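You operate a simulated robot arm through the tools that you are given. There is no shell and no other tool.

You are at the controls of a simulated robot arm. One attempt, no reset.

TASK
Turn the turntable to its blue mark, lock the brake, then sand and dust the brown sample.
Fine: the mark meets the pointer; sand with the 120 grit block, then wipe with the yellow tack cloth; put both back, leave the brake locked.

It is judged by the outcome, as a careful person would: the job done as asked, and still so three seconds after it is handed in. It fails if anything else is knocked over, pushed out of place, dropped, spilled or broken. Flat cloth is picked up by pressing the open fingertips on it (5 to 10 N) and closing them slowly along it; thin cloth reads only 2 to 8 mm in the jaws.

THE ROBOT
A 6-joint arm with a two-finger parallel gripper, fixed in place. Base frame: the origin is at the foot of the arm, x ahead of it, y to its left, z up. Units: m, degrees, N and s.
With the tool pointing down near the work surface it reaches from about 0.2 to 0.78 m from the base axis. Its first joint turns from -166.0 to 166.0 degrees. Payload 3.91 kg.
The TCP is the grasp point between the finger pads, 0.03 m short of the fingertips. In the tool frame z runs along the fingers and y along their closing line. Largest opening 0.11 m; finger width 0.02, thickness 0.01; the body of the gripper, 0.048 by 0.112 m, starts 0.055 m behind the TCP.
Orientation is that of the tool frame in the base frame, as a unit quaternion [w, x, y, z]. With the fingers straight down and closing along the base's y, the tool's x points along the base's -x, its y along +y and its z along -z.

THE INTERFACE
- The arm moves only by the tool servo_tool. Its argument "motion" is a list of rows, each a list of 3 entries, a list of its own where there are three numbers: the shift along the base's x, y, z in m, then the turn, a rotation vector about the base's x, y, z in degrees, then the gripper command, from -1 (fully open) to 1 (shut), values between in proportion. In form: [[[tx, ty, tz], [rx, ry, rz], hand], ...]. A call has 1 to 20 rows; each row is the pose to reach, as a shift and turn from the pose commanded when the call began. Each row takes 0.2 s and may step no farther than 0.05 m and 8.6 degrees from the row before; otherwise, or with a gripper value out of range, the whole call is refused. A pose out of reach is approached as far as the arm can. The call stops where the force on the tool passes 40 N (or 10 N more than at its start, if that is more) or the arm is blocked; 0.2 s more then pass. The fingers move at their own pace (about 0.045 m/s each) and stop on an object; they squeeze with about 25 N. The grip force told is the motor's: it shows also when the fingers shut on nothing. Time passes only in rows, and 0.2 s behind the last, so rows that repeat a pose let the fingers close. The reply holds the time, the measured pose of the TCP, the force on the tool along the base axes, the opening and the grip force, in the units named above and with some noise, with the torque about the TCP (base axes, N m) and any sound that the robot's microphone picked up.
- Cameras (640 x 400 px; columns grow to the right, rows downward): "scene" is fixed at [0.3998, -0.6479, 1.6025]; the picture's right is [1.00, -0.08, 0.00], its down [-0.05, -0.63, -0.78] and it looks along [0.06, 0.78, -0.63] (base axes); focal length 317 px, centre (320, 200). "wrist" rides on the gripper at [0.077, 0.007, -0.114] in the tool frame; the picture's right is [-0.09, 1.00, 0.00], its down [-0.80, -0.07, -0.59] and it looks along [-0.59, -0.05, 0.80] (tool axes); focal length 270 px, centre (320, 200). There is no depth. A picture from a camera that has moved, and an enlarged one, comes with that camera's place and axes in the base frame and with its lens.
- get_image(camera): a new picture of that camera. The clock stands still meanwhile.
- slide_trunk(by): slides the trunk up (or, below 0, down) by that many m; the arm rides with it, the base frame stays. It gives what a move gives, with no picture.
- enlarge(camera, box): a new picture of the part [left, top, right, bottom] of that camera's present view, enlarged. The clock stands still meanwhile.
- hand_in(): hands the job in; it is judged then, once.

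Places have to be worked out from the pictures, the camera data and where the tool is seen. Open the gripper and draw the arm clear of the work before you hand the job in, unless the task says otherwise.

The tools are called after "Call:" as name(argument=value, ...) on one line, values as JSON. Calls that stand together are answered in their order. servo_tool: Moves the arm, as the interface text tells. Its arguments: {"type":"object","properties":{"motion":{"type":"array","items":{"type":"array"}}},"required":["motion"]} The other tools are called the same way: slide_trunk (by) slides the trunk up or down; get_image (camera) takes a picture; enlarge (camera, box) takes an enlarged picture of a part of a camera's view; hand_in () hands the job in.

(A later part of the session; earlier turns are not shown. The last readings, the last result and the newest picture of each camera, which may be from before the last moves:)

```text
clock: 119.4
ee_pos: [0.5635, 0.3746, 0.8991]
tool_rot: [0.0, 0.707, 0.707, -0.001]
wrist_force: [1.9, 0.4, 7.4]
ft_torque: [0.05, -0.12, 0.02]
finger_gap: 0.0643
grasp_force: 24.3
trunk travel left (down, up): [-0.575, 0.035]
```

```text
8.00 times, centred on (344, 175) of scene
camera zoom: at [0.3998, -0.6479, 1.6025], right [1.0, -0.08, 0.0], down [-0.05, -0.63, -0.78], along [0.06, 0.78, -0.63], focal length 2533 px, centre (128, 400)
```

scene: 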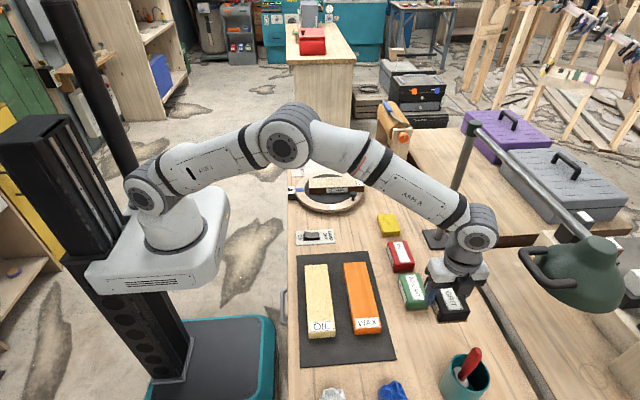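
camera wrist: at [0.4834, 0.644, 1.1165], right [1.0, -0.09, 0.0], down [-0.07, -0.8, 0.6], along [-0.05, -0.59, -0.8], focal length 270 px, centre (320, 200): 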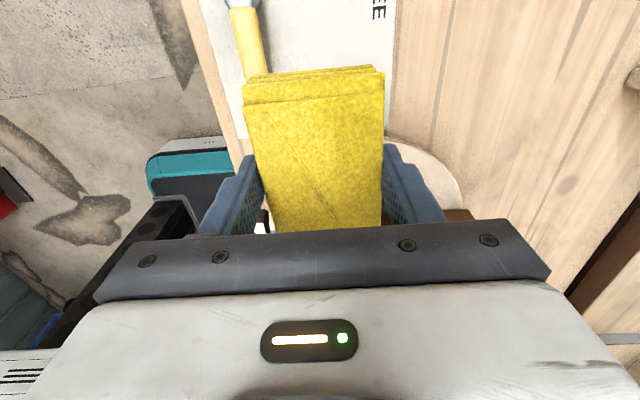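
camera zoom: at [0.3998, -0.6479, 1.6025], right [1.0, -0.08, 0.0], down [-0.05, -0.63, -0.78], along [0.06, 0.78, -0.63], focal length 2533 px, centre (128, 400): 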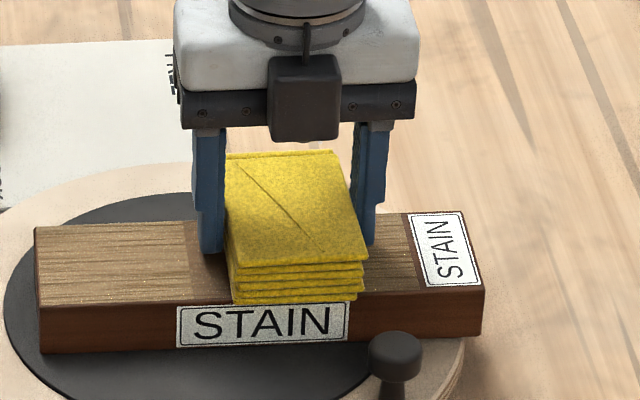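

The label-end cell is dust-free but still a bit grainy. I'll take the cloth back to its place, then sand the two end thirds more.

Call:
servo_tool(motion=[[[0, 0, 0.01], [0, 0, 0], 1], [[0, 0, 0.04], [0, 0, 0], 1], [[0, 0, 0.07], [0, 0, 0], 1], [[0.015, -0.0215, 0.085], [0, 0, 0], 1], [[0.0375, -0.054, 0.09], [0, 0, 0], 1], [[0.0625, -0.0895, 0.09], [0, 0, 0], 1], [[0.0875, -0.125, 0.09], [0, 0, 0], 1], [[0.1125, -0.161, 0.09], [0, 0, 0], 1], [[0.1375, -0.197, 0.09], [0, 0, 0], 1], [[0.1502, -0.215, 0.085], [0, 0, 0], 1], [[0.1502, -0.215, 0.06], [0, 0, 0], 1], [[0.1502, -0.215, 0.02], [0, 0, 0], 1], [[0.1502, -0.215, -0.02], [0, 0, 0], 1], [[0.1502, -0.215, -0.045], [0, 0, 0], 1], [[0.1502, -0.215, -0.057], [0, 0, 0], 1], [[0.1502, -0.215, -0.0627], [0, 0, 0], 1], [[0.1502, -0.215, -0.0627], [0, 0, 0], 1]])

Call:
enlarge(camera="scene", box=[304, 170, 368, 210])

Call:
enlarge(camera="scene", box=[350, 195, 446, 255])

```text
clock: 123.0
ee_pos: [0.7147, 0.1607, 0.8362]
tool_rot: [0.0, 0.707, 0.707, 0.001]
wrist_force: [0.8, 0.7, -0.8]
ft_torque: [-0.05, 0.01, -0.02]
finger_gap: 0.0639
grasp_force: 24.3
trunk travel left (down, up): [-0.575, 0.035]
```

```text
10.00 times, centred on (336, 190) of scene
camera zoom: at [0.3998, -0.6479, 1.6025], right [1.0, -0.08, 0.0], down [-0.05, -0.63, -0.78], along [0.06, 0.78, -0.63], focal length 3166 px, centre (160, 300)
```

zoom: 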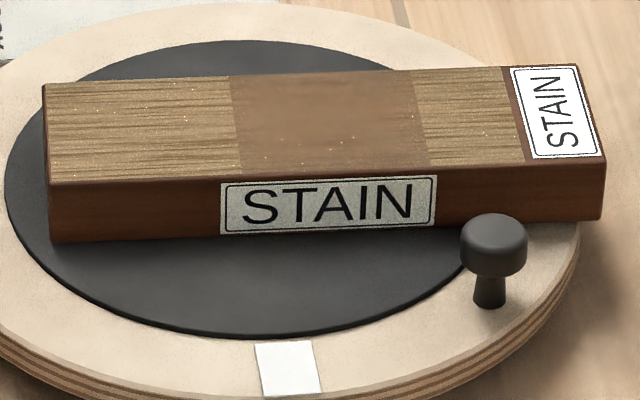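

```text
6.67 times, centred on (398, 225) of scene
camera zoom: at [0.3998, -0.6479, 1.6025], right [1.0, -0.08, 0.0], down [-0.05, -0.63, -0.78], along [0.06, 0.78, -0.63], focal length 2111 px, centre (-200, 33)
```

zoom: 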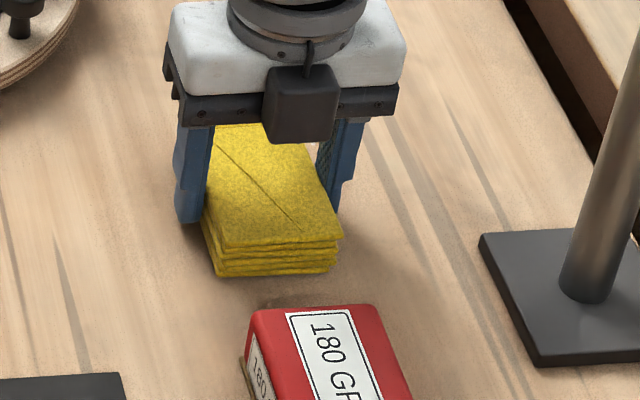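

That's clear now: the middle is done, while the left two sixths and the strip by the label are still rough. I'll set the cloth down first, lowering the last 2 mm.

Call:
servo_tool(motion=[[[0, 0, -0.0008], [0, 0, 0], 1], [[0, 0, -0.0015], [0, 0, 0], 1], [[0, 0, -0.002], [0, 0, 0], 1], [[0, 0, -0.002], [0, 0, 0], 1]])

```text
clock: 124.0
ee_pos: [0.7149, 0.1602, 0.8324]
tool_rot: [0.0, 0.707, 0.707, 0.001]
wrist_force: [-0.7, -1.1, 0.1]
ft_torque: [0.03, 0.01, -0.02]
finger_gap: 0.0638
grasp_force: 24.9
trunk travel left (down, up): [-0.575, 0.035]
```

Call:
servo_tool(motion=[[[0, 0, -0.0005], [0, 0, 0], 1], [[0, 0, -0.001], [0, 0, 0], 1], [[0, 0, -0.001], [0, 0, 0], 1]])

```text
clock: 124.8
ee_pos: [0.7153, 0.1598, 0.8331]
tool_rot: [0.0, 0.707, 0.707, 0.0]
wrist_force: [0.1, 1.2, 5.3]
ft_torque: [0.03, 0.08, 0.0]
finger_gap: 0.064
grasp_force: 25.0
trunk travel left (down, up): [-0.575, 0.035]
```

The cloth is resting on the bench. I'll release it and lift away.

Call:
servo_tool(motion=[[[0, 0, 0.0004], [0, 0, 0], 0.5], [[0, 0, 0.0004], [0, 0, 0], -0.25], [[0, 0, 0.0004], [0, 0, 0], -0.5], [[0, 0, 0.0004], [0, 0, 0], -1], [[0, 0, 0.0004], [0, 0, 0], -1], [[0, 0, 0.0004], [0, 0, 0], -1], [[0, 0, 0.01], [0, 0, 0], -1], [[0, 0, 0.04], [0, 0, 0], -1], [[0, 0, 0.08], [0, 0, 0], -1], [[0, 0, 0.12], [0, 0, 0], -1], [[0, 0, 0.15], [0, 0, 0], -1], [[0, -0.03, 0.16], [0, 0, 0], -1], [[0, -0.075, 0.16], [0, 0, 0], -1]])

Call:
enlarge(camera="scene", box=[350, 195, 446, 255])

```text
clock: 127.6
ee_pos: [0.7159, 0.0858, 0.992]
tool_rot: [0.0, 0.707, 0.707, 0.0]
wrist_force: [0.2, 0.1, -1.5]
ft_torque: [0.04, 0.01, 0.03]
finger_gap: 0.11
grasp_force: 0.1
trunk travel left (down, up): [-0.575, 0.035]
```

```text
6.67 times, centred on (398, 225) of scene
camera zoom: at [0.3998, -0.6479, 1.6025], right [1.0, -0.08, 0.0], down [-0.05, -0.63, -0.78], along [0.06, 0.78, -0.63], focal length 2111 px, centre (-200, 33)
```

zoom: 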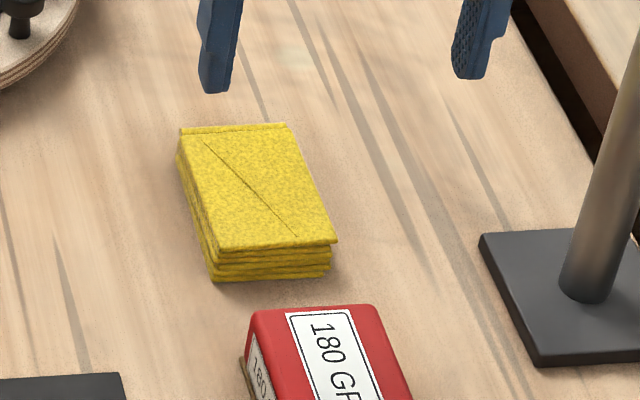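

The cloth is back in place, within about 2 mm. Now I'll fetch the 120 grit block again: move over it and descend to the same grasp height.

Call:
servo_tool(motion=[[[0, -0.03, 0], [0, 0, 0], -1], [[0, -0.075, 0], [0, 0, 0], -1], [[0, -0.12, 0], [0, 0, 0], -1], [[0, -0.165, 0], [0, 0, 0], -1], [[0, -0.21, 0], [0, 0, 0], -1], [[0, -0.255, 0], [0, 0, 0], -1], [[0, -0.3, 0], [0, 0, 0], -1], [[0, -0.33, 0], [0, 0, 0], -1], [[0, -0.3435, -0.01], [0, 0, 0], -1], [[0, -0.3435, -0.05], [0, 0, 0], -1], [[0, -0.3435, -0.09], [0, 0, 0], -1], [[0, -0.3435, -0.125], [0, 0, 0], -1], [[0, -0.3435, -0.148], [0, 0, 0], -1], [[0, -0.3435, -0.157], [0, 0, 0], -1], [[0, -0.3435, -0.16], [0, 0, 0], -1], [[0, -0.3435, -0.16], [0, 0, 0], -1]])

Call:
get_image(camera="wrist")

```text
clock: 131.0
ee_pos: [0.715, -0.2589, 0.8311]
tool_rot: [0.0, 0.708, 0.707, 0.0]
wrist_force: [0.0, -0.5, 0.0]
ft_torque: [0.0, 0.0, -0.02]
finger_gap: 0.1099
grasp_force: 0.0
trunk travel left (down, up): [-0.575, 0.035]
```

```text
taken
camera wrist: at [0.7227, -0.1802, 0.9456], right [1.0, -0.09, 0.0], down [-0.07, -0.8, 0.59], along [-0.05, -0.59, -0.8], focal length 270 px, centre (320, 200)
```

wrist: 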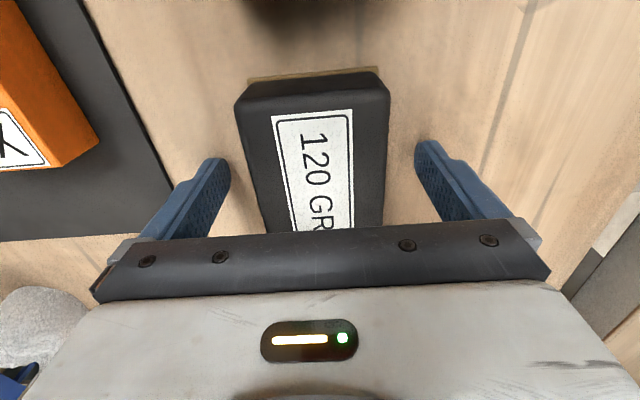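

The block is centred. I'll raise 0.5 mm, close on it and lift slowly.

Call:
servo_tool(motion=[[[0, 0, 0.0005], [0, 0, 0], -0.7], [[0, 0, 0.0005], [0, 0, 0], -0.4], [[0, 0, 0.0005], [0, 0, 0], -0.2], [[0, 0, 0.0005], [0, 0, 0], 0], [[0, 0, 0.0005], [0, 0, 0], 0.5], [[0, 0, 0.0005], [0, 0, 0], 1], [[0, 0, 0.0005], [0, 0, 0], 1], [[0, 0, 0.0005], [0, 0, 0], 1], [[0, 0, 0.0015], [0, 0, 0], 1], [[0, 0, 0.003], [0, 0, 0], 1], [[0, 0, 0.005], [0, 0, 0], 1], [[0, 0, 0.008], [0, 0, 0], 1], [[0, 0, 0.015], [0, 0, 0], 1], [[0, 0, 0.03], [0, 0, 0], 1], [[0, 0, 0.055], [0, 0, 0], 1], [[0, 0, 0.085], [0, 0, 0], 1], [[0, 0, 0.12], [0, 0, 0], 1], [[0, 0, 0.15], [0, 0, 0], 1], [[0, 0, 0.165], [0, 0, 0], 1]])

Call:
get_image(camera="wrist")

```text
clock: 135.0
ee_pos: [0.7174, -0.2589, 0.9973]
tool_rot: [-0.001, 0.707, 0.707, -0.001]
wrist_force: [0.8, -0.5, -1.3]
ft_torque: [0.01, 0.0, 0.0]
finger_gap: 0.0647
grasp_force: 24.8
trunk travel left (down, up): [-0.575, 0.035]
```

```text
taken
camera wrist: at [0.7234, -0.1799, 1.1116], right [1.0, -0.09, 0.0], down [-0.07, -0.8, 0.59], along [-0.05, -0.59, -0.8], focal length 270 px, centre (320, 200)
```

wrist: 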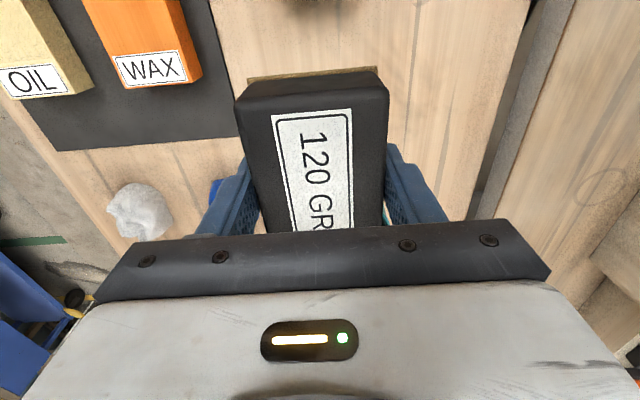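

The block is held again. I'll carry it back over the sample's label end.

Call:
servo_tool(motion=[[[-0.005, 0.025, 0], [0, 0, 0], 1], [[-0.012, 0.065, 0], [0, 0, 0], 1], [[-0.02, 0.11, 0], [0, 0, 0], 1], [[-0.028, 0.155, 0], [0, 0, 0], 1], [[-0.036, 0.2, 0], [0, 0, 0], 1], [[-0.044, 0.245, 0], [0, 0, 0], 1], [[-0.053, 0.29, 0], [0, 0, 0], 1], [[-0.061, 0.335, 0], [0, 0, 0], 1], [[-0.069, 0.38, 0], [0, 0, 0], 1], [[-0.077, 0.425, 0], [0, 0, 0], 1], [[-0.086, 0.47, 0], [0, 0, 0], 1], [[-0.094, 0.515, 0], [0, 0, 0], 1], [[-0.102, 0.56, 0], [0, 0, 0], 1], [[-0.11, 0.602, 0], [0, 0, 0], 1], [[-0.1152, 0.6335, -0.01], [0, 0, 0], 1], [[-0.1152, 0.6335, -0.045], [0, 0, 0], 1], [[-0.1152, 0.6335, -0.08], [0, 0, 0], 1], [[-0.1152, 0.6335, -0.095], [0, 0, 0], 1], [[-0.1152, 0.6335, -0.095], [0, 0, 0], 1]])

Call:
enlarge(camera="scene", box=[304, 150, 384, 200])

```text
clock: 139.0
ee_pos: [0.6009, 0.3754, 0.9033]
tool_rot: [0.0, 0.707, 0.707, 0.0]
wrist_force: [0.5, -1.0, -1.6]
ft_torque: [0.02, 0.0, -0.04]
finger_gap: 0.065
grasp_force: 24.8
trunk travel left (down, up): [-0.575, 0.035]
```

```text
8.00 times, centred on (344, 175) of scene
camera zoom: at [0.3998, -0.6479, 1.6025], right [1.0, -0.08, 0.0], down [-0.05, -0.63, -0.78], along [0.06, 0.78, -0.63], focal length 2533 px, centre (128, 400)
```

zoom: 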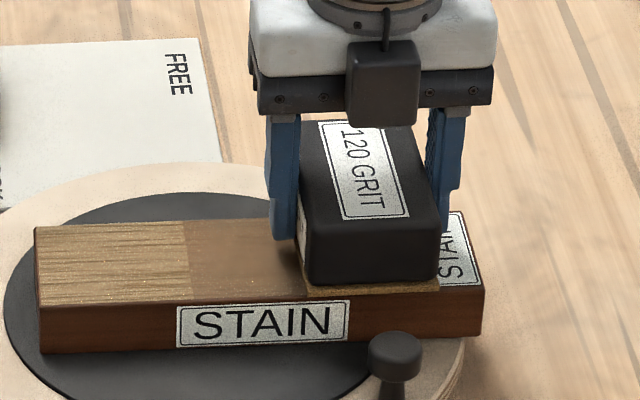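

I'll lower to light contact over the label-end strip.

Call:
servo_tool(motion=[[[0, 0, -0.003], [0, 0, 0], 1], [[0, 0, -0.0045], [0, 0, 0], 1], [[0, 0, -0.005], [0, 0, 0], 1], [[0, 0, -0.005], [0, 0, 0], 1]])

```text
clock: 140.0
ee_pos: [0.6014, 0.3756, 0.8972]
tool_rot: [0.0, 0.707, 0.707, 0.0]
wrist_force: [-0.3, 0.1, -1.1]
ft_torque: [0.07, -0.02, 0.02]
finger_gap: 0.0646
grasp_force: 25.6
trunk travel left (down, up): [-0.575, 0.035]
```

Call:
servo_tool(motion=[[[0, 0, -0.0004], [0, 0, 0], 1], [[0, 0, -0.0007], [0, 0, 0], 1], [[0, 0, -0.0007], [0, 0, 0], 1]])

```text
clock: 140.8
ee_pos: [0.6005, 0.3751, 0.8978]
tool_rot: [0.0, 0.707, 0.707, 0.001]
wrist_force: [2.4, 2.5, 5.0]
ft_torque: [0.0, 0.15, -0.11]
finger_gap: 0.0645
grasp_force: 24.8
trunk travel left (down, up): [-0.575, 0.035]
```

Net press is about 6 N. I'll ease 0.3 mm and make a light back-and-forth stroke over the label-end strip.

Call:
servo_tool(motion=[[[-0.003, 0, 0.0003], [0, 0, 0], 1], [[-0.01, 0, 0.0003], [0, 0, 0], 1], [[-0.018, 0, 0.0003], [0, 0, 0], 1], [[-0.026, 0, 0.0003], [0, 0, 0], 1], [[-0.034, 0, 0.0003], [0, 0, 0], 1]])

Call:
enlarge(camera="scene", box=[304, 150, 384, 200])

```text
clock: 142.0
ee_pos: [0.5656, 0.3747, 0.8972]
tool_rot: [0.0, 0.707, 0.707, -0.001]
wrist_force: [4.6, -0.7, 9.6]
ft_torque: [-0.08, -0.04, 0.09]
finger_gap: 0.0646
grasp_force: 25.3
trunk travel left (down, up): [-0.575, 0.035]
```

```text
8.00 times, centred on (344, 175) of scene
camera zoom: at [0.3998, -0.6479, 1.6025], right [1.0, -0.08, 0.0], down [-0.05, -0.63, -0.78], along [0.06, 0.78, -0.63], focal length 2533 px, centre (128, 400)
```

zoom: 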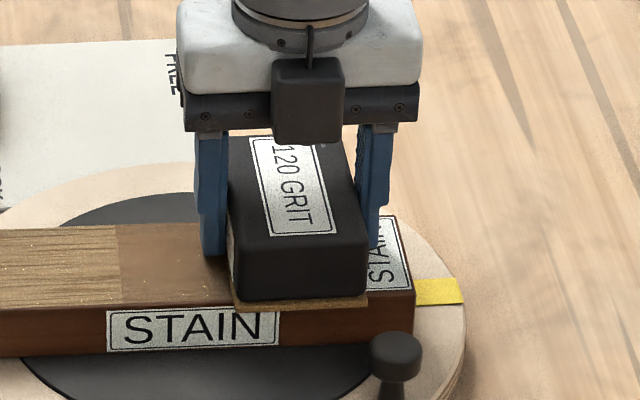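

The sample stuck and rode back −x by 35 mm, which conveniently puts it near its original place. I'll lighten the press and stroke +x, which slid properly before.

Call:
servo_tool(motion=[[[0, 0, 0.0006], [0, 0, 0], 1], [[0.003, 0, 0.0007], [0, 0, 0], 1], [[0.01, 0, 0.0007], [0, 0, 0], 1], [[0.018, 0, 0.0006], [0, 0, 0], 1], [[0.026, 0, 0.0006], [0, 0, 0], 1], [[0.034, 0, 0.0006], [0, 0, 0], 1]])

Call:
enlarge(camera="scene", box=[286, 150, 382, 210])

```text
clock: 143.4
ee_pos: [0.5994, 0.3752, 0.8984]
tool_rot: [-0.001, 0.707, 0.707, -0.001]
wrist_force: [-0.2, -0.6, -0.7]
ft_torque: [0.01, 0.03, -0.04]
finger_gap: 0.0647
grasp_force: 24.7
trunk travel left (down, up): [-0.575, 0.035]
```

```text
6.67 times, centred on (334, 180) of scene
camera zoom: at [0.3998, -0.6479, 1.6025], right [1.0, -0.08, 0.0], down [-0.05, -0.63, -0.78], along [0.06, 0.78, -0.63], focal length 2111 px, centre (227, 333)
```

zoom: 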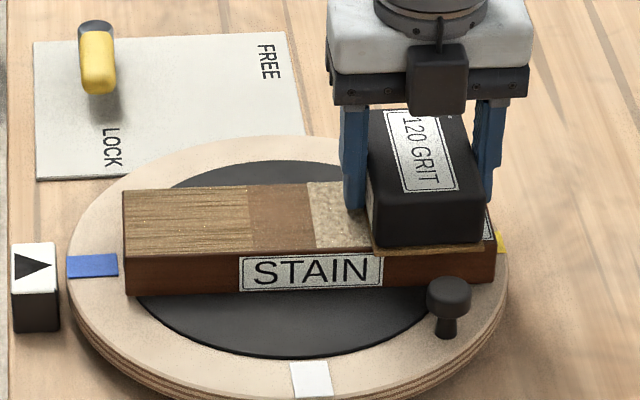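

The sample moved back partway, +12 mm from its original spot. −x strokes self-energise, so I'll sand only with light +x strokes and lift for the return. I'll lift and reposition above the left end.

Call:
servo_tool(motion=[[[0, 0, 0.002], [0, 0, 0], 1], [[0, 0, 0.01], [0, 0, 0], 1], [[-0.03, 0, 0.025], [0, 0, 0], 1], [[-0.07, 0, 0.03], [0, 0, 0], 1], [[-0.11, 0, 0.03], [0, 0, 0], 1], [[-0.135, 0, 0.03], [0, 0, 0], 1], [[-0.138, 0, 0.03], [0, 0, 0], 1]])

Call:
get_image(camera="wrist")

Call:
enlarge(camera="scene", box=[286, 150, 382, 210])

```text
clock: 145.0
ee_pos: [0.4617, 0.3741, 0.9269]
tool_rot: [0.001, 0.707, 0.707, 0.0]
wrist_force: [0.1, -0.1, -1.1]
ft_torque: [0.01, -0.01, 0.0]
finger_gap: 0.0648
grasp_force: 24.9
trunk travel left (down, up): [-0.575, 0.035]
```

```text
taken
camera wrist: at [0.4687, 0.4536, 1.0414], right [1.0, -0.09, 0.0], down [-0.07, -0.8, 0.59], along [-0.05, -0.59, -0.8], focal length 270 px, centre (320, 200)
```

wrist: 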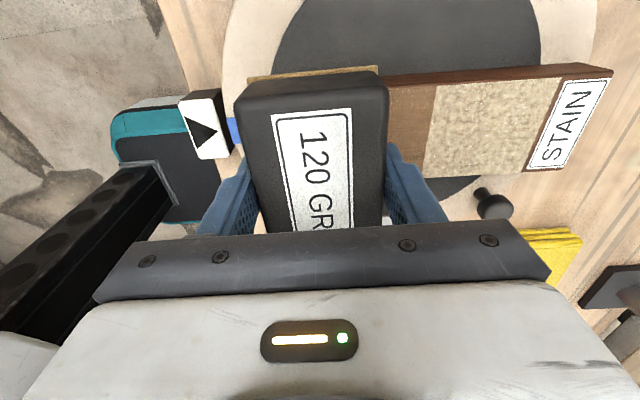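

```text
6.67 times, centred on (334, 180) of scene
camera zoom: at [0.3998, -0.6479, 1.6025], right [1.0, -0.08, 0.0], down [-0.05, -0.63, -0.78], along [0.06, 0.78, -0.63], focal length 2111 px, centre (227, 333)
```

zoom: 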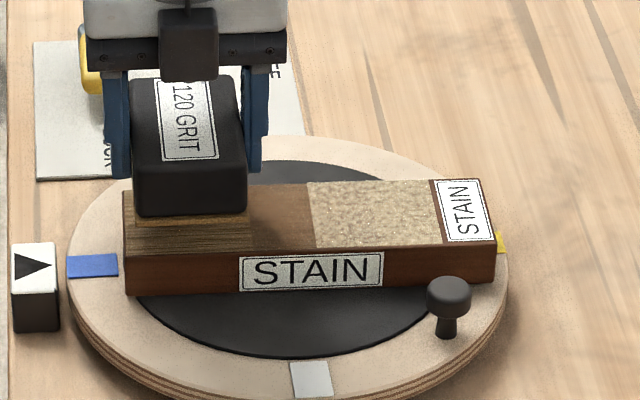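

The sample is at x 0.4275–0.640, and the block sits over its left end. I'll lower vertically to light contact.

Call:
servo_tool(motion=[[[0, 0, -0.012], [0, 0, 0], 1], [[0, 0, -0.022], [0, 0, 0], 1], [[0, 0, -0.028], [0, 0, 0], 1], [[0, 0, -0.0298], [0, 0, 0], 1], [[0, 0, -0.0302], [0, 0, 0], 1], [[0, 0, -0.0302], [0, 0, 0], 1]])

```text
clock: 146.4
ee_pos: [0.4626, 0.3738, 0.8975]
tool_rot: [0.0, 0.707, 0.707, 0.0]
wrist_force: [-0.3, -1.1, 0.2]
ft_torque: [-0.03, -0.03, -0.05]
finger_gap: 0.0649
grasp_force: 25.5
trunk travel left (down, up): [-0.575, 0.035]
```

About 1.5 N. I'll lower 0.3 mm and make a +x stroke over the left third.

Call:
servo_tool(motion=[[[0, 0, -0.0003], [0, 0, 0], 1], [[0.005, 0, -0.0003], [0, 0, 0], 1], [[0.013, 0, -0.0003], [0, 0, 0], 1], [[0.021, 0, -0.0003], [0, 0, 0], 1], [[0.029, 0, -0.0003], [0, 0, 0], 1], [[0.037, 0, -0.0003], [0, 0, 0], 1]])

Call:
enlarge(camera="scene", box=[286, 150, 382, 210])

```text
clock: 147.8
ee_pos: [0.4983, 0.3757, 0.8971]
tool_rot: [0.001, 0.707, 0.707, 0.001]
wrist_force: [-7.9, -0.7, 10.9]
ft_torque: [-0.09, 0.46, -0.03]
finger_gap: 0.0647
grasp_force: 24.7
trunk travel left (down, up): [-0.575, 0.035]
```

```text
6.67 times, centred on (334, 180) of scene
camera zoom: at [0.3998, -0.6479, 1.6025], right [1.0, -0.08, 0.0], down [-0.05, -0.63, -0.78], along [0.06, 0.78, -0.63], focal length 2111 px, centre (227, 333)
```

zoom: 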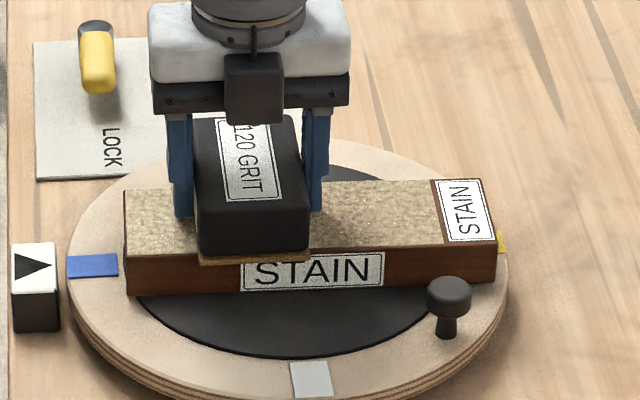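

The sample didn't budge and dust shows on the left third, though N rose to about 12 during the stroke. I'll do two more lifted-return +x strokes over the left third with a slight upward z ramp.

Call:
servo_tool(motion=[[[0, 0, 0.003], [0, 0, 0], 1], [[-0.024, 0, 0.005], [0, 0, 0], 1], [[-0.047, 0, 0.003], [0, 0, 0], 1], [[-0.047, 0, 0.0008], [0, 0, 0], 1], [[-0.047, 0, 0.0001], [0, 0, 0], 1], [[-0.038, 0, 0.0002], [0, 0, 0], 1], [[-0.029, 0, 0.0003], [0, 0, 0], 1], [[-0.02, 0, 0.0004], [0, 0, 0], 1], [[-0.011, 0, 0.0005], [0, 0, 0], 1], [[-0.003, 0, 0.0006], [0, 0, 0], 1]])

Call:
enlarge(camera="scene", box=[286, 150, 382, 210])

```text
clock: 150.0
ee_pos: [0.4965, 0.3756, 0.898]
tool_rot: [0.0, 0.708, 0.707, 0.0]
wrist_force: [-1.4, -0.1, 2.5]
ft_torque: [0.05, 0.06, 0.0]
finger_gap: 0.0649
grasp_force: 25.4
trunk travel left (down, up): [-0.575, 0.035]
```

```text
6.67 times, centred on (334, 180) of scene
camera zoom: at [0.3998, -0.6479, 1.6025], right [1.0, -0.08, 0.0], down [-0.05, -0.63, -0.78], along [0.06, 0.78, -0.63], focal length 2111 px, centre (227, 333)
```

zoom: 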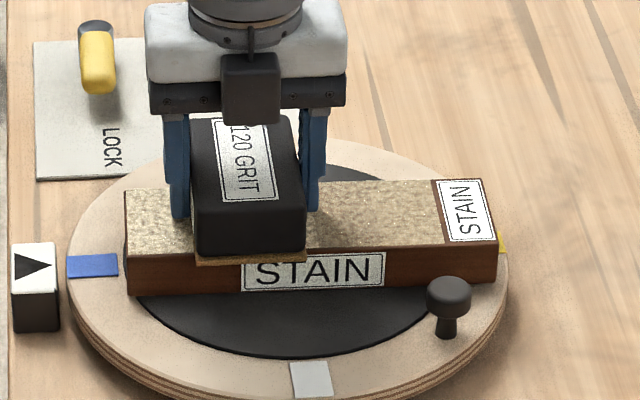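

That worked: 3.8 N and the sample is steady. I'll do two more such strokes in one call.

Call:
servo_tool(motion=[[[0, 0, 0.003], [0, 0, 0], 1], [[-0.024, 0, 0.004], [0, 0, 0], 1], [[-0.045, 0, 0.0025], [0, 0, 0], 1], [[-0.045, 0, 0.0003], [0, 0, 0], 1], [[-0.045, 0, -0.0004], [0, 0, 0], 1], [[-0.034, 0, -0.0003], [0, 0, 0], 1], [[-0.023, 0, -0.0002], [0, 0, 0], 1], [[-0.012, 0, -0.0001], [0, 0, 0], 1], [[-0.001, 0, 0], [0, 0, 0], 1], [[0, 0, 0.003], [0, 0, 0], 1], [[-0.024, 0, 0.004], [0, 0, 0], 1], [[-0.045, 0, 0.0025], [0, 0, 0], 1], [[-0.045, 0, 0.0003], [0, 0, 0], 1], [[-0.045, 0, -0.0004], [0, 0, 0], 1], [[-0.034, 0, -0.0003], [0, 0, 0], 1], [[-0.023, 0, -0.0002], [0, 0, 0], 1], [[-0.012, 0, -0.0001], [0, 0, 0], 1], [[-0.001, 0, -0.0001], [0, 0, 0], 1]])

Call:
enlarge(camera="scene", box=[286, 150, 382, 210])

```text
clock: 153.8
ee_pos: [0.4954, 0.3738, 0.8971]
tool_rot: [0.0, 0.707, 0.707, 0.0]
wrist_force: [0.8, -0.6, -0.6]
ft_torque: [0.03, 0.0, -0.04]
finger_gap: 0.065
grasp_force: 25.0
trunk travel left (down, up): [-0.575, 0.035]
```

```text
6.67 times, centred on (334, 180) of scene
camera zoom: at [0.3998, -0.6479, 1.6025], right [1.0, -0.08, 0.0], down [-0.05, -0.63, -0.78], along [0.06, 0.78, -0.63], focal length 2111 px, centre (227, 333)
```

zoom: 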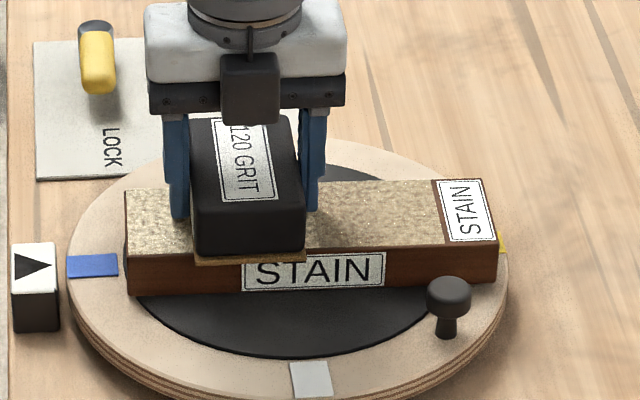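

The end-of-stroke force was near zero, so this was too light. I'll go back to the start with a lower approach and read the force there.

Call:
servo_tool(motion=[[[0, 0, 0.003], [0, 0, 0], 1], [[-0.024, 0, 0.004], [0, 0, 0], 1], [[-0.045, 0, 0.0025], [0, 0, 0], 1], [[-0.045, 0, 0.0003], [0, 0, 0], 1], [[-0.045, 0, -0.0006], [0, 0, 0], 1], [[-0.045, 0, -0.0006], [0, 0, 0], 1]])

```text
clock: 155.2
ee_pos: [0.4503, 0.3745, 0.8977]
tool_rot: [-0.001, 0.707, 0.708, 0.0]
wrist_force: [-0.6, -1.6, 9.2]
ft_torque: [-0.21, 0.12, -0.06]
finger_gap: 0.0645
grasp_force: 25.0
trunk travel left (down, up): [-0.575, 0.035]
```

Here it's 10.5 N. I'll raise 0.4 mm and stroke +x at that height.

Call:
servo_tool(motion=[[[0, 0, 0.0004], [0, 0, 0], 1], [[0.008, 0, 0.0004], [0, 0, 0], 1], [[0.017, 0, 0.0004], [0, 0, 0], 1], [[0.026, 0, 0.0004], [0, 0, 0], 1], [[0.035, 0, 0.0004], [0, 0, 0], 1], [[0.044, 0, 0.0004], [0, 0, 0], 1]])

Call:
enlarge(camera="scene", box=[286, 150, 382, 210])

```text
clock: 156.6
ee_pos: [0.4948, 0.3756, 0.8973]
tool_rot: [0.001, 0.707, 0.707, 0.001]
wrist_force: [-0.7, -0.1, -1.3]
ft_torque: [0.01, 0.01, -0.02]
finger_gap: 0.0645
grasp_force: 25.0
trunk travel left (down, up): [-0.575, 0.035]
```

```text
6.67 times, centred on (334, 180) of scene
camera zoom: at [0.3998, -0.6479, 1.6025], right [1.0, -0.08, 0.0], down [-0.05, -0.63, -0.78], along [0.06, 0.78, -0.63], focal length 2111 px, centre (227, 333)
```

zoom: 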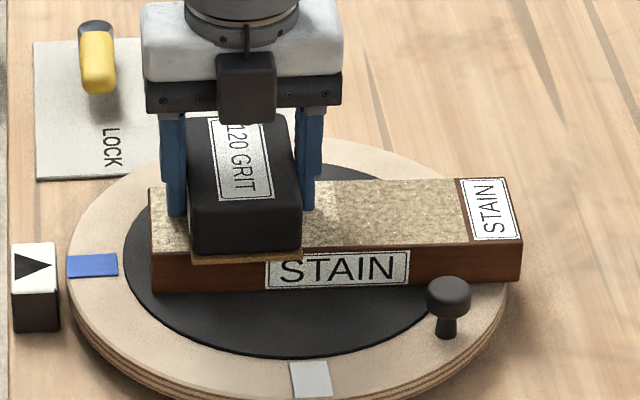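

The sample crept +15 mm because that stroke started too hard. I'll now stroke −x with a light start; any drift that way returns it toward home.

Call:
servo_tool(motion=[[[0, 0, -0.0003], [0, 0, 0], 1], [[-0.004, 0, -0.0004], [0, 0, 0], 1], [[-0.012, 0, -0.0004], [0, 0, 0], 1], [[-0.02, 0, -0.0003], [0, 0, 0], 1], [[-0.028, 0, -0.0002], [0, 0, 0], 1], [[-0.034, 0, -0.0001], [0, 0, 0], 1]])

Call:
enlarge(camera="scene", box=[286, 150, 382, 210])

```text
clock: 158.0
ee_pos: [0.4606, 0.3756, 0.8971]
tool_rot: [0.0, 0.708, 0.706, 0.0]
wrist_force: [1.5, 0.2, 3.2]
ft_torque: [0.09, -0.18, -0.06]
finger_gap: 0.065
grasp_force: 25.5
trunk travel left (down, up): [-0.575, 0.035]
```

```text
6.67 times, centred on (334, 180) of scene
camera zoom: at [0.3998, -0.6479, 1.6025], right [1.0, -0.08, 0.0], down [-0.05, -0.63, -0.78], along [0.06, 0.78, -0.63], focal length 2111 px, centre (227, 333)
```

zoom: 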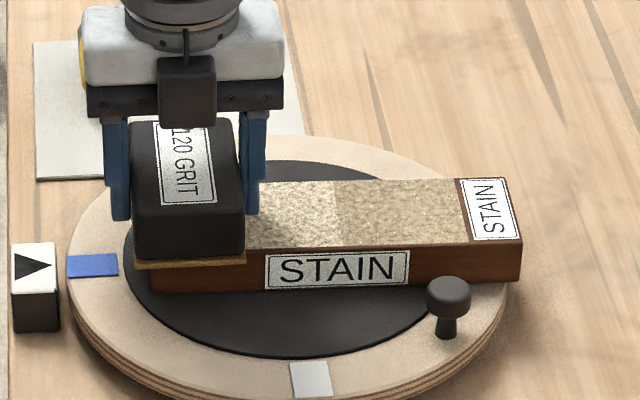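

A good −x stroke at 4.5 N with the sample steady. Back +x at the same light height.

Call:
servo_tool(motion=[[[0.004, 0, 0], [0, 0, 0], 1], [[0.012, 0, -0.0001], [0, 0, 0], 1], [[0.02, 0, -0.0002], [0, 0, 0], 1], [[0.028, 0, -0.0003], [0, 0, 0], 1], [[0.036, 0, -0.0003], [0, 0, 0], 1], [[0.044, 0, -0.0003], [0, 0, 0], 1]])

Call:
enlarge(camera="scene", box=[286, 150, 382, 210])

```text
clock: 159.4
ee_pos: [0.5032, 0.3761, 0.8964]
tool_rot: [0.0, 0.707, 0.707, 0.0]
wrist_force: [-1.0, -0.5, -1.0]
ft_torque: [0.05, -0.03, 0.01]
finger_gap: 0.0649
grasp_force: 25.0
trunk travel left (down, up): [-0.575, 0.035]
```

```text
6.67 times, centred on (334, 180) of scene
camera zoom: at [0.3998, -0.6479, 1.6025], right [1.0, -0.08, 0.0], down [-0.05, -0.63, -0.78], along [0.06, 0.78, -0.63], focal length 2111 px, centre (227, 333)
```

zoom: 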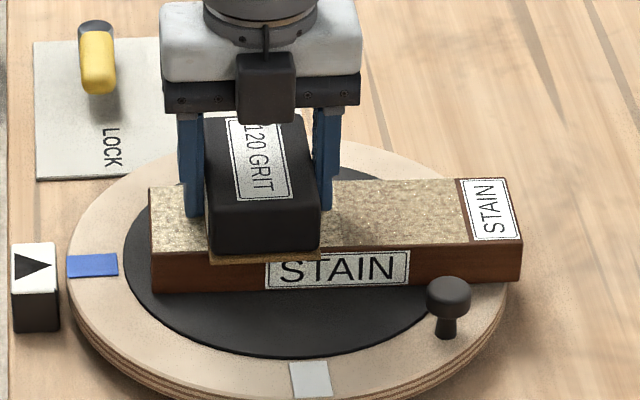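

Steady again, though contact nearly vanishes at the +x end because the contact height drops with x. I'll do a combined −x/+x pass following that slope.

Call:
servo_tool(motion=[[[0, 0, -0.0003], [0, 0, 0], 1], [[-0.008, 0, -0.0003], [0, 0, 0], 1], [[-0.017, 0, -0.0002], [0, 0, 0], 1], [[-0.026, 0, 0], [0, 0, 0], 1], [[-0.035, 0, 0.0002], [0, 0, 0], 1], [[-0.043, 0, 0.0003], [0, 0, 0], 1], [[-0.036, 0, 0.0003], [0, 0, 0], 1], [[-0.028, 0, 0.0001], [0, 0, 0], 1], [[-0.02, 0, -0.0001], [0, 0, 0], 1], [[-0.012, 0, -0.0003], [0, 0, 0], 1], [[-0.004, 0, -0.0004], [0, 0, 0], 1], [[0.004, 0, -0.0005], [0, 0, 0], 1]])

Call:
enlarge(camera="scene", box=[286, 150, 382, 210])

```text
clock: 162.0
ee_pos: [0.5072, 0.3751, 0.8976]
tool_rot: [0.0, 0.707, 0.707, 0.0]
wrist_force: [-7.5, 0.0, 8.0]
ft_torque: [0.05, 0.24, -0.01]
finger_gap: 0.0647
grasp_force: 24.4
trunk travel left (down, up): [-0.575, 0.035]
```

```text
6.67 times, centred on (334, 180) of scene
camera zoom: at [0.3998, -0.6479, 1.6025], right [1.0, -0.08, 0.0], down [-0.05, -0.63, -0.78], along [0.06, 0.78, -0.63], focal length 2111 px, centre (227, 333)
```

zoom: 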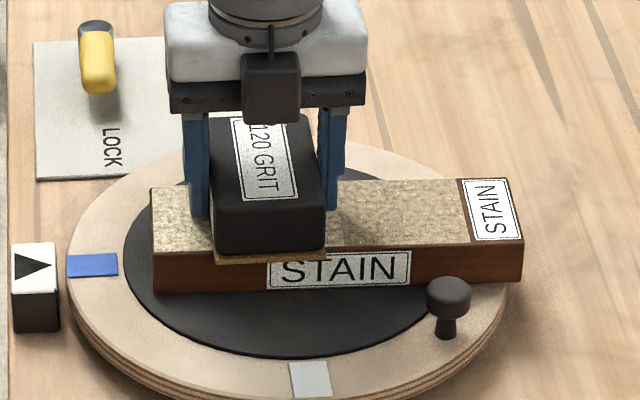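

Good slip with the sample steady. One more combined pass, slightly lighter.

Call:
servo_tool(motion=[[[0, 0, 0.0003], [0, 0, 0], 1], [[-0.008, 0, 0.0003], [0, 0, 0], 1], [[-0.017, 0, 0.0004], [0, 0, 0], 1], [[-0.026, 0, 0.0005], [0, 0, 0], 1], [[-0.035, 0, 0.0007], [0, 0, 0], 1], [[-0.045, 0, 0.0008], [0, 0, 0], 1], [[-0.038, 0, 0.0008], [0, 0, 0], 1], [[-0.03, 0, 0.0007], [0, 0, 0], 1], [[-0.022, 0, 0.0005], [0, 0, 0], 1], [[-0.014, 0, 0.0003], [0, 0, 0], 1], [[-0.006, 0, 0.0002], [0, 0, 0], 1], [[0.002, 0, 0.0001], [0, 0, 0], 1]])

Call:
enlarge(camera="scene", box=[286, 150, 382, 210])

```text
clock: 164.6
ee_pos: [0.509, 0.3734, 0.8978]
tool_rot: [-0.001, 0.708, 0.706, 0.0]
wrist_force: [-4.2, 0.7, 5.3]
ft_torque: [0.04, 0.15, -0.03]
finger_gap: 0.0647
grasp_force: 25.3
trunk travel left (down, up): [-0.575, 0.035]
```

```text
6.67 times, centred on (334, 180) of scene
camera zoom: at [0.3998, -0.6479, 1.6025], right [1.0, -0.08, 0.0], down [-0.05, -0.63, -0.78], along [0.06, 0.78, -0.63], focal length 2111 px, centre (227, 333)
```

zoom: 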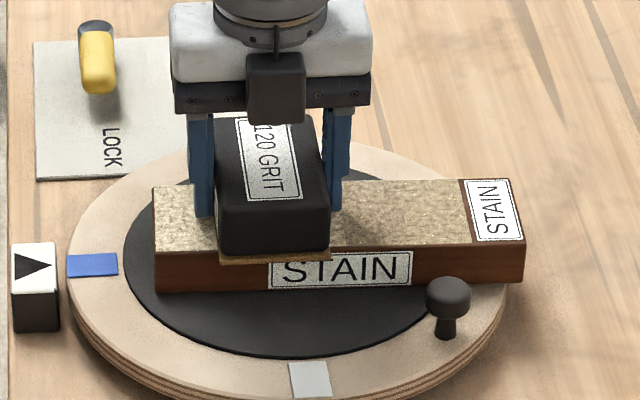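

The left third has had plenty of travel now. I'll continue the +x stroke all the way along to the label end at a similar light press.

Call:
servo_tool(motion=[[[0.006, 0, 0.0001], [0, 0, 0], 1], [[0.015, 0, 0.0001], [0, 0, 0], 1], [[0.024, 0, 0.0001], [0, 0, 0], 1], [[0.033, 0, 0.0001], [0, 0, 0], 1], [[0.042, 0, 0.0001], [0, 0, 0], 1], [[0.051, 0, 0.0001], [0, 0, 0], 1], [[0.06, 0, 0.0001], [0, 0, 0], 1], [[0.069, 0, 0.0001], [0, 0, 0], 1]])

Call:
enlarge(camera="scene", box=[286, 150, 382, 210])

```text
clock: 166.4
ee_pos: [0.5806, 0.3742, 0.8956]
tool_rot: [0.0, 0.707, 0.707, 0.0]
wrist_force: [0.2, 0.1, -1.5]
ft_torque: [-0.06, -0.02, 0.01]
finger_gap: 0.0647
grasp_force: 24.8
trunk travel left (down, up): [-0.575, 0.035]
```

```text
6.67 times, centred on (334, 180) of scene
camera zoom: at [0.3998, -0.6479, 1.6025], right [1.0, -0.08, 0.0], down [-0.05, -0.63, -0.78], along [0.06, 0.78, -0.63], focal length 2111 px, centre (227, 333)
```

zoom: 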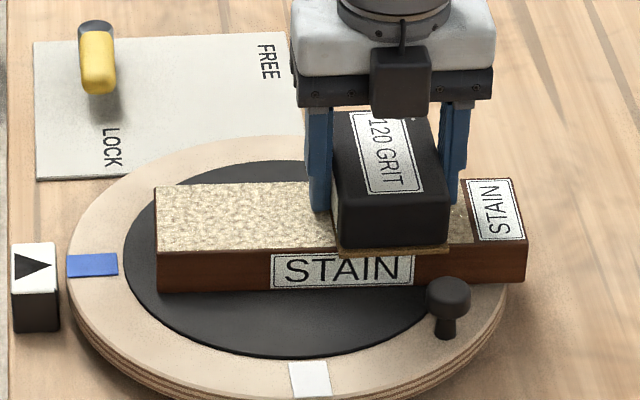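

Contact faded at this end. I'll lower 0.5 mm and work the strip by the label with a short +x stroke.

Call:
servo_tool(motion=[[[0, 0, -0.0003], [0, 0, 0], 1], [[0.004, 0, -0.0005], [0, 0, 0], 1], [[0.012, 0, -0.0005], [0, 0, 0], 1], [[0.02, 0, -0.0005], [0, 0, 0], 1], [[0.028, 0, -0.0005], [0, 0, 0], 1], [[0.035, 0, -0.0005], [0, 0, 0], 1]])

Call:
enlarge(camera="scene", box=[286, 150, 382, 210])

```text
clock: 167.8
ee_pos: [0.6146, 0.3749, 0.8969]
tool_rot: [0.001, 0.708, 0.706, 0.0]
wrist_force: [-6.4, -0.5, 11.6]
ft_torque: [-0.07, 0.38, -0.03]
finger_gap: 0.0648
grasp_force: 24.8
trunk travel left (down, up): [-0.575, 0.035]
```

```text
6.67 times, centred on (334, 180) of scene
camera zoom: at [0.3998, -0.6479, 1.6025], right [1.0, -0.08, 0.0], down [-0.05, -0.63, -0.78], along [0.06, 0.78, -0.63], focal length 2111 px, centre (227, 333)
```

zoom: 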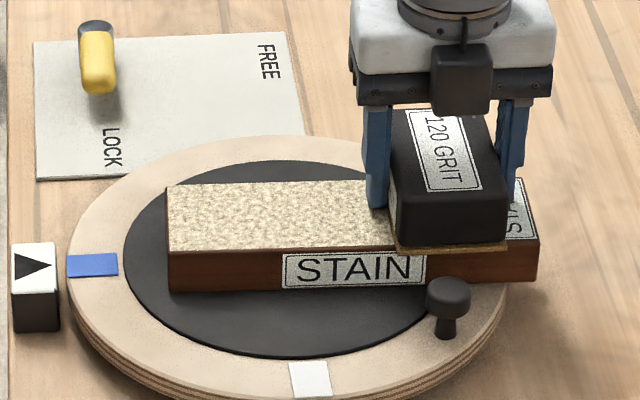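

The sample crept +7 mm. Now a −x stroke at this press: either it sands the strip or it drags the sample back toward home, and both are useful.

Call:
servo_tool(motion=[[[-0.003, 0, 0.0001], [0, 0, 0], 1], [[-0.011, 0, 0.0001], [0, 0, 0], 1], [[-0.019, 0, 0.0001], [0, 0, 0], 1], [[-0.027, 0, 0.0001], [0, 0, 0], 1], [[-0.035, 0, 0.0001], [0, 0, 0], 1]])

Call:
enlarge(camera="scene", box=[286, 150, 382, 210])

```text
clock: 169.0
ee_pos: [0.5781, 0.3743, 0.8964]
tool_rot: [0.0, 0.708, 0.706, 0.0]
wrist_force: [4.9, -1.4, 13.1]
ft_torque: [0.01, -0.25, 0.05]
finger_gap: 0.0647
grasp_force: 25.3
trunk travel left (down, up): [-0.575, 0.035]
```

```text
6.67 times, centred on (334, 180) of scene
camera zoom: at [0.3998, -0.6479, 1.6025], right [1.0, -0.08, 0.0], down [-0.05, -0.63, -0.78], along [0.06, 0.78, -0.63], focal length 2111 px, centre (227, 333)
```

zoom: 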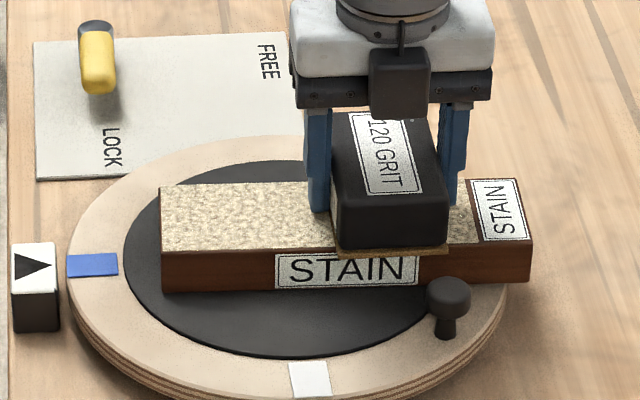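

Mostly slip, so that sanded the strip. Two more back-and-forth passes here, starting lighter for the +x part.

Call:
servo_tool(motion=[[[0, 0, 0.0006], [0, 0, 0], 1], [[0.004, 0, 0.0005], [0, 0, 0], 1], [[0.012, 0, 0.0004], [0, 0, 0], 1], [[0.02, 0, 0.0003], [0, 0, 0], 1], [[0.028, 0, 0.0002], [0, 0, 0], 1], [[0.035, 0, 0.0001], [0, 0, 0], 1], [[0.03, 0, 0.0001], [0, 0, 0], 1], [[0.022, 0, 0.0001], [0, 0, 0], 1], [[0.014, 0, 0.0001], [0, 0, 0], 1], [[0.006, 0, 0.0001], [0, 0, 0], 1], [[-0.002, 0, 0.0001], [0, 0, 0], 1]])

Call:
enlarge(camera="scene", box=[286, 150, 382, 210])

```text
clock: 171.4
ee_pos: [0.5769, 0.3744, 0.897]
tool_rot: [0.001, 0.708, 0.706, 0.0]
wrist_force: [4.6, -0.2, 9.3]
ft_torque: [-0.02, -0.2, -0.01]
finger_gap: 0.065
grasp_force: 24.6
trunk travel left (down, up): [-0.575, 0.035]
```

```text
6.67 times, centred on (334, 180) of scene
camera zoom: at [0.3998, -0.6479, 1.6025], right [1.0, -0.08, 0.0], down [-0.05, -0.63, -0.78], along [0.06, 0.78, -0.63], focal length 2111 px, centre (227, 333)
```

zoom: 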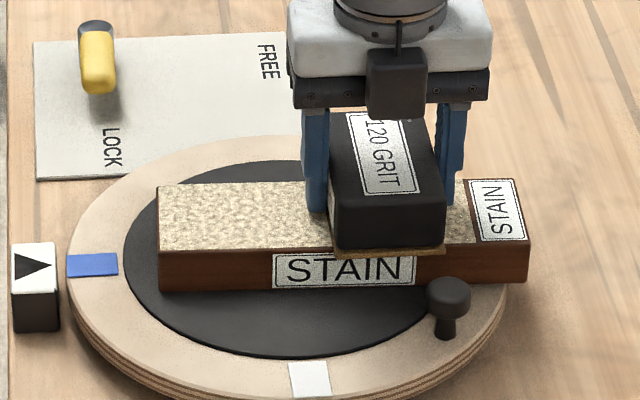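

Good, the sample is nearly still. I'll repeat the same pattern once more.

Call:
servo_tool(motion=[[[0, 0, 0.0003], [0, 0, 0], 1], [[0.006, 0, 0.0003], [0, 0, 0], 1], [[0.014, 0, 0.0002], [0, 0, 0], 1], [[0.022, 0, 0.0001], [0, 0, 0], 1], [[0.03, 0, 0.0], [0, 0, 0], 1], [[0.037, 0, 0.0], [0, 0, 0], 1], [[0.03, 0, 0.0], [0, 0, 0], 1], [[0.022, 0, 0.0], [0, 0, 0], 1], [[0.014, 0, 0.0], [0, 0, 0], 1], [[0.006, 0, 0.0], [0, 0, 0], 1], [[-0.002, 0, 0.0], [0, 0, 0], 1], [[-0.01, 0, 0.0], [0, 0, 0], 1]])

Call:
enlarge(camera="scene", box=[286, 150, 382, 210])

```text
clock: 174.0
ee_pos: [0.5665, 0.3744, 0.8963]
tool_rot: [0.0, 0.707, 0.708, 0.002]
wrist_force: [9.4, -0.7, 19.6]
ft_torque: [-0.1, -0.07, 0.01]
finger_gap: 0.0648
grasp_force: 25.4
trunk travel left (down, up): [-0.575, 0.035]
```

```text
6.67 times, centred on (334, 180) of scene
camera zoom: at [0.3998, -0.6479, 1.6025], right [1.0, -0.08, 0.0], down [-0.05, -0.63, -0.78], along [0.06, 0.78, -0.63], focal length 2111 px, centre (227, 333)
```

zoom: 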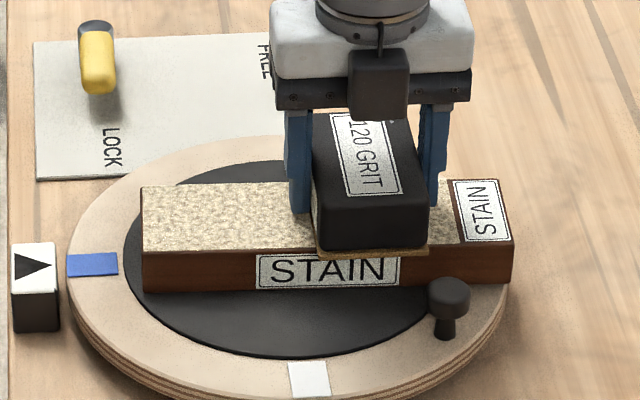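

At 21 N it now sticks and drags −x, and the sample is about 24 mm right of home. I'll keep dragging −x by that amount to bring it home.

Call:
servo_tool(motion=[[[-0.006, 0, 0.0], [0, 0, 0], 1], [[-0.012, 0, 0.0], [0, 0, 0], 1], [[-0.018, 0, 0.0], [0, 0, 0], 1], [[-0.023, 0, 0.0], [0, 0, 0], 1]])

Call:
enlarge(camera="scene", box=[286, 150, 382, 210])

```text
clock: 175.0
ee_pos: [0.5439, 0.3726, 0.8963]
tool_rot: [0.0, 0.707, 0.707, 0.001]
wrist_force: [12.2, -0.5, 21.3]
ft_torque: [-0.02, -0.31, 0.0]
finger_gap: 0.0647
grasp_force: 25.1
trunk travel left (down, up): [-0.575, 0.035]
```

```text
6.67 times, centred on (334, 180) of scene
camera zoom: at [0.3998, -0.6479, 1.6025], right [1.0, -0.08, 0.0], down [-0.05, -0.63, -0.78], along [0.06, 0.78, -0.63], focal length 2111 px, centre (227, 333)
```

zoom: 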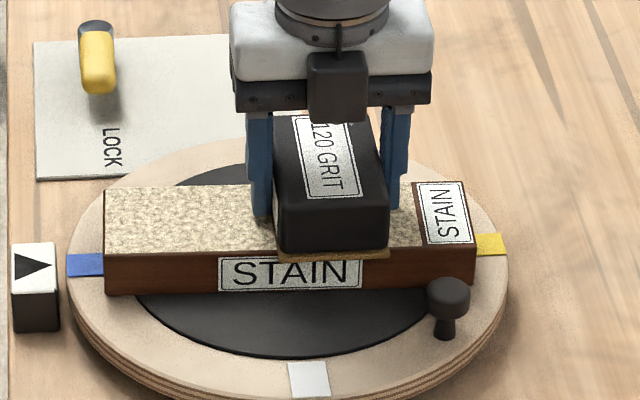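

The sample is home again (left edge at pixel 104 against 103 originally). I'll lift off gently and inspect.

Call:
servo_tool(motion=[[[0.001, 0, 0.0008], [0, 0, 0], 1], [[0.001, 0, 0.0016], [0, 0, 0], 1], [[0.001, 0, 0.003], [0, 0, 0], 1], [[0.001, 0, 0.01], [0, 0, 0], 1], [[0.001, 0, 0.04], [0, 0, 0], 1], [[0.001, -0.03, 0.08], [0, 0, 0], 1], [[0.02, -0.075, 0.1], [0, 0, 0], 1], [[0.04, -0.12, 0.1], [0, 0, 0], 1], [[0.06, -0.165, 0.1], [0, 0, 0], 1], [[0.08, -0.21, 0.1], [0, 0, 0], 1]])

Call:
enlarge(camera="scene", box=[294, 165, 366, 210])

Call:
get_image(camera="scene")

```text
refused: row 7 steps farther than a row can; nothing moved
```

```text
8.89 times, centred on (330, 188) of scene
camera zoom: at [0.3998, -0.6479, 1.6025], right [1.0, -0.08, 0.0], down [-0.05, -0.63, -0.78], along [0.06, 0.78, -0.63], focal length 2814 px, centre (231, 311)
```

zoom: 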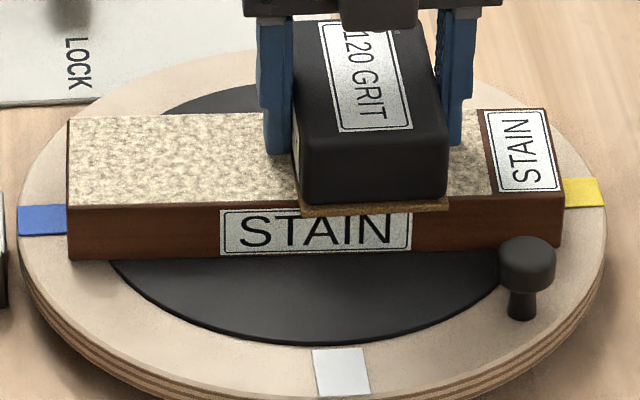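

```text
taken
```

scene: 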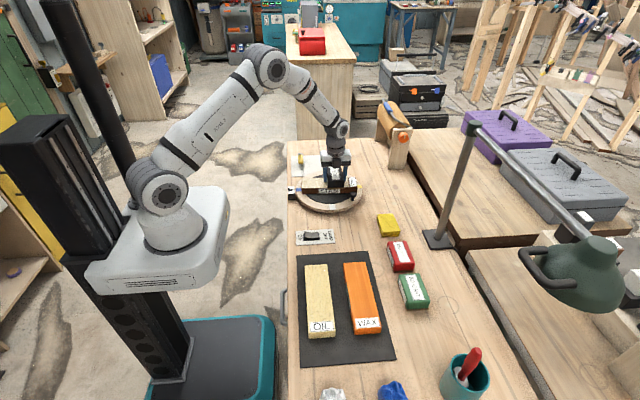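

The block is still lightly on the sample and that move was refused for one oversized step. The full face looks thoroughly dusted, with over 0.2 m of sanding travel on each end cell by my tally. I'll lift and carry the block home with smaller steps.

Call:
servo_tool(motion=[[[0.0005, 0, 0.0008], [0, 0, 0], 1], [[0.0005, 0, 0.0016], [0, 0, 0], 1], [[0.0005, 0, 0.003], [0, 0, 0], 1], [[0.0005, 0, 0.01], [0, 0, 0], 1], [[0.0005, 0, 0.035], [0, 0, 0], 1], [[0.0005, 0, 0.065], [0, 0, 0], 1], [[0.0005, -0.01, 0.09], [0, 0, 0], 1], [[0.008, -0.04, 0.1], [0, 0, 0], 1], [[0.02, -0.08, 0.1], [0, 0, 0], 1], [[0.031, -0.12, 0.1], [0, 0, 0], 1], [[0.042, -0.16, 0.1], [0, 0, 0], 1], [[0.053, -0.2, 0.1], [0, 0, 0], 1], [[0.064, -0.24, 0.1], [0, 0, 0], 1]])

Call:
enlarge(camera="scene", box=[294, 165, 366, 210])

Call:
enlarge(camera="scene", box=[282, 177, 322, 202])

```text
clock: 177.8
ee_pos: [0.6081, 0.1329, 0.9948]
tool_rot: [0.0, 0.707, 0.707, 0.0]
wrist_force: [-1.3, 0.4, -0.9]
ft_torque: [0.01, -0.01, -0.03]
finger_gap: 0.0646
grasp_force: 25.2
trunk travel left (down, up): [-0.575, 0.035]
```

```text
8.89 times, centred on (330, 188) of scene
camera zoom: at [0.3998, -0.6479, 1.6025], right [1.0, -0.08, 0.0], down [-0.05, -0.63, -0.78], along [0.06, 0.78, -0.63], focal length 2814 px, centre (231, 311)
```

zoom: 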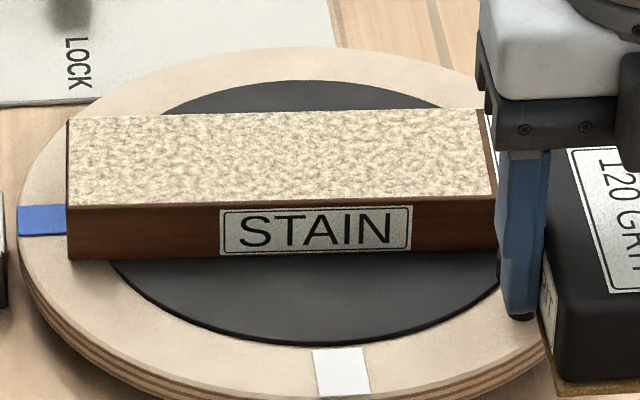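

```text
16.00 times, centred on (302, 190) of scene
camera zoom: at [0.3998, -0.6479, 1.6025], right [1.0, -0.08, 0.0], down [-0.05, -0.63, -0.78], along [0.06, 0.78, -0.63], focal length 5066 px, centre (608, 368)
```

zoom: 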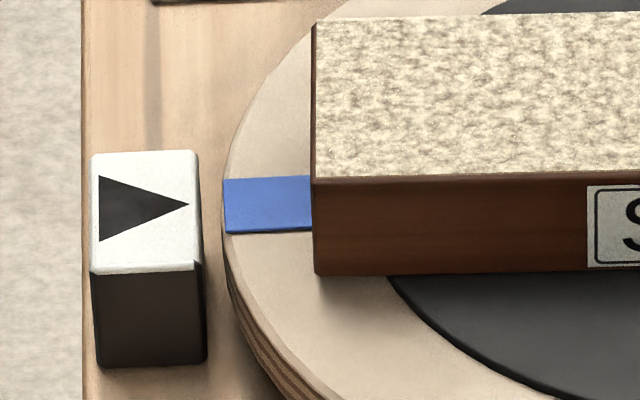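

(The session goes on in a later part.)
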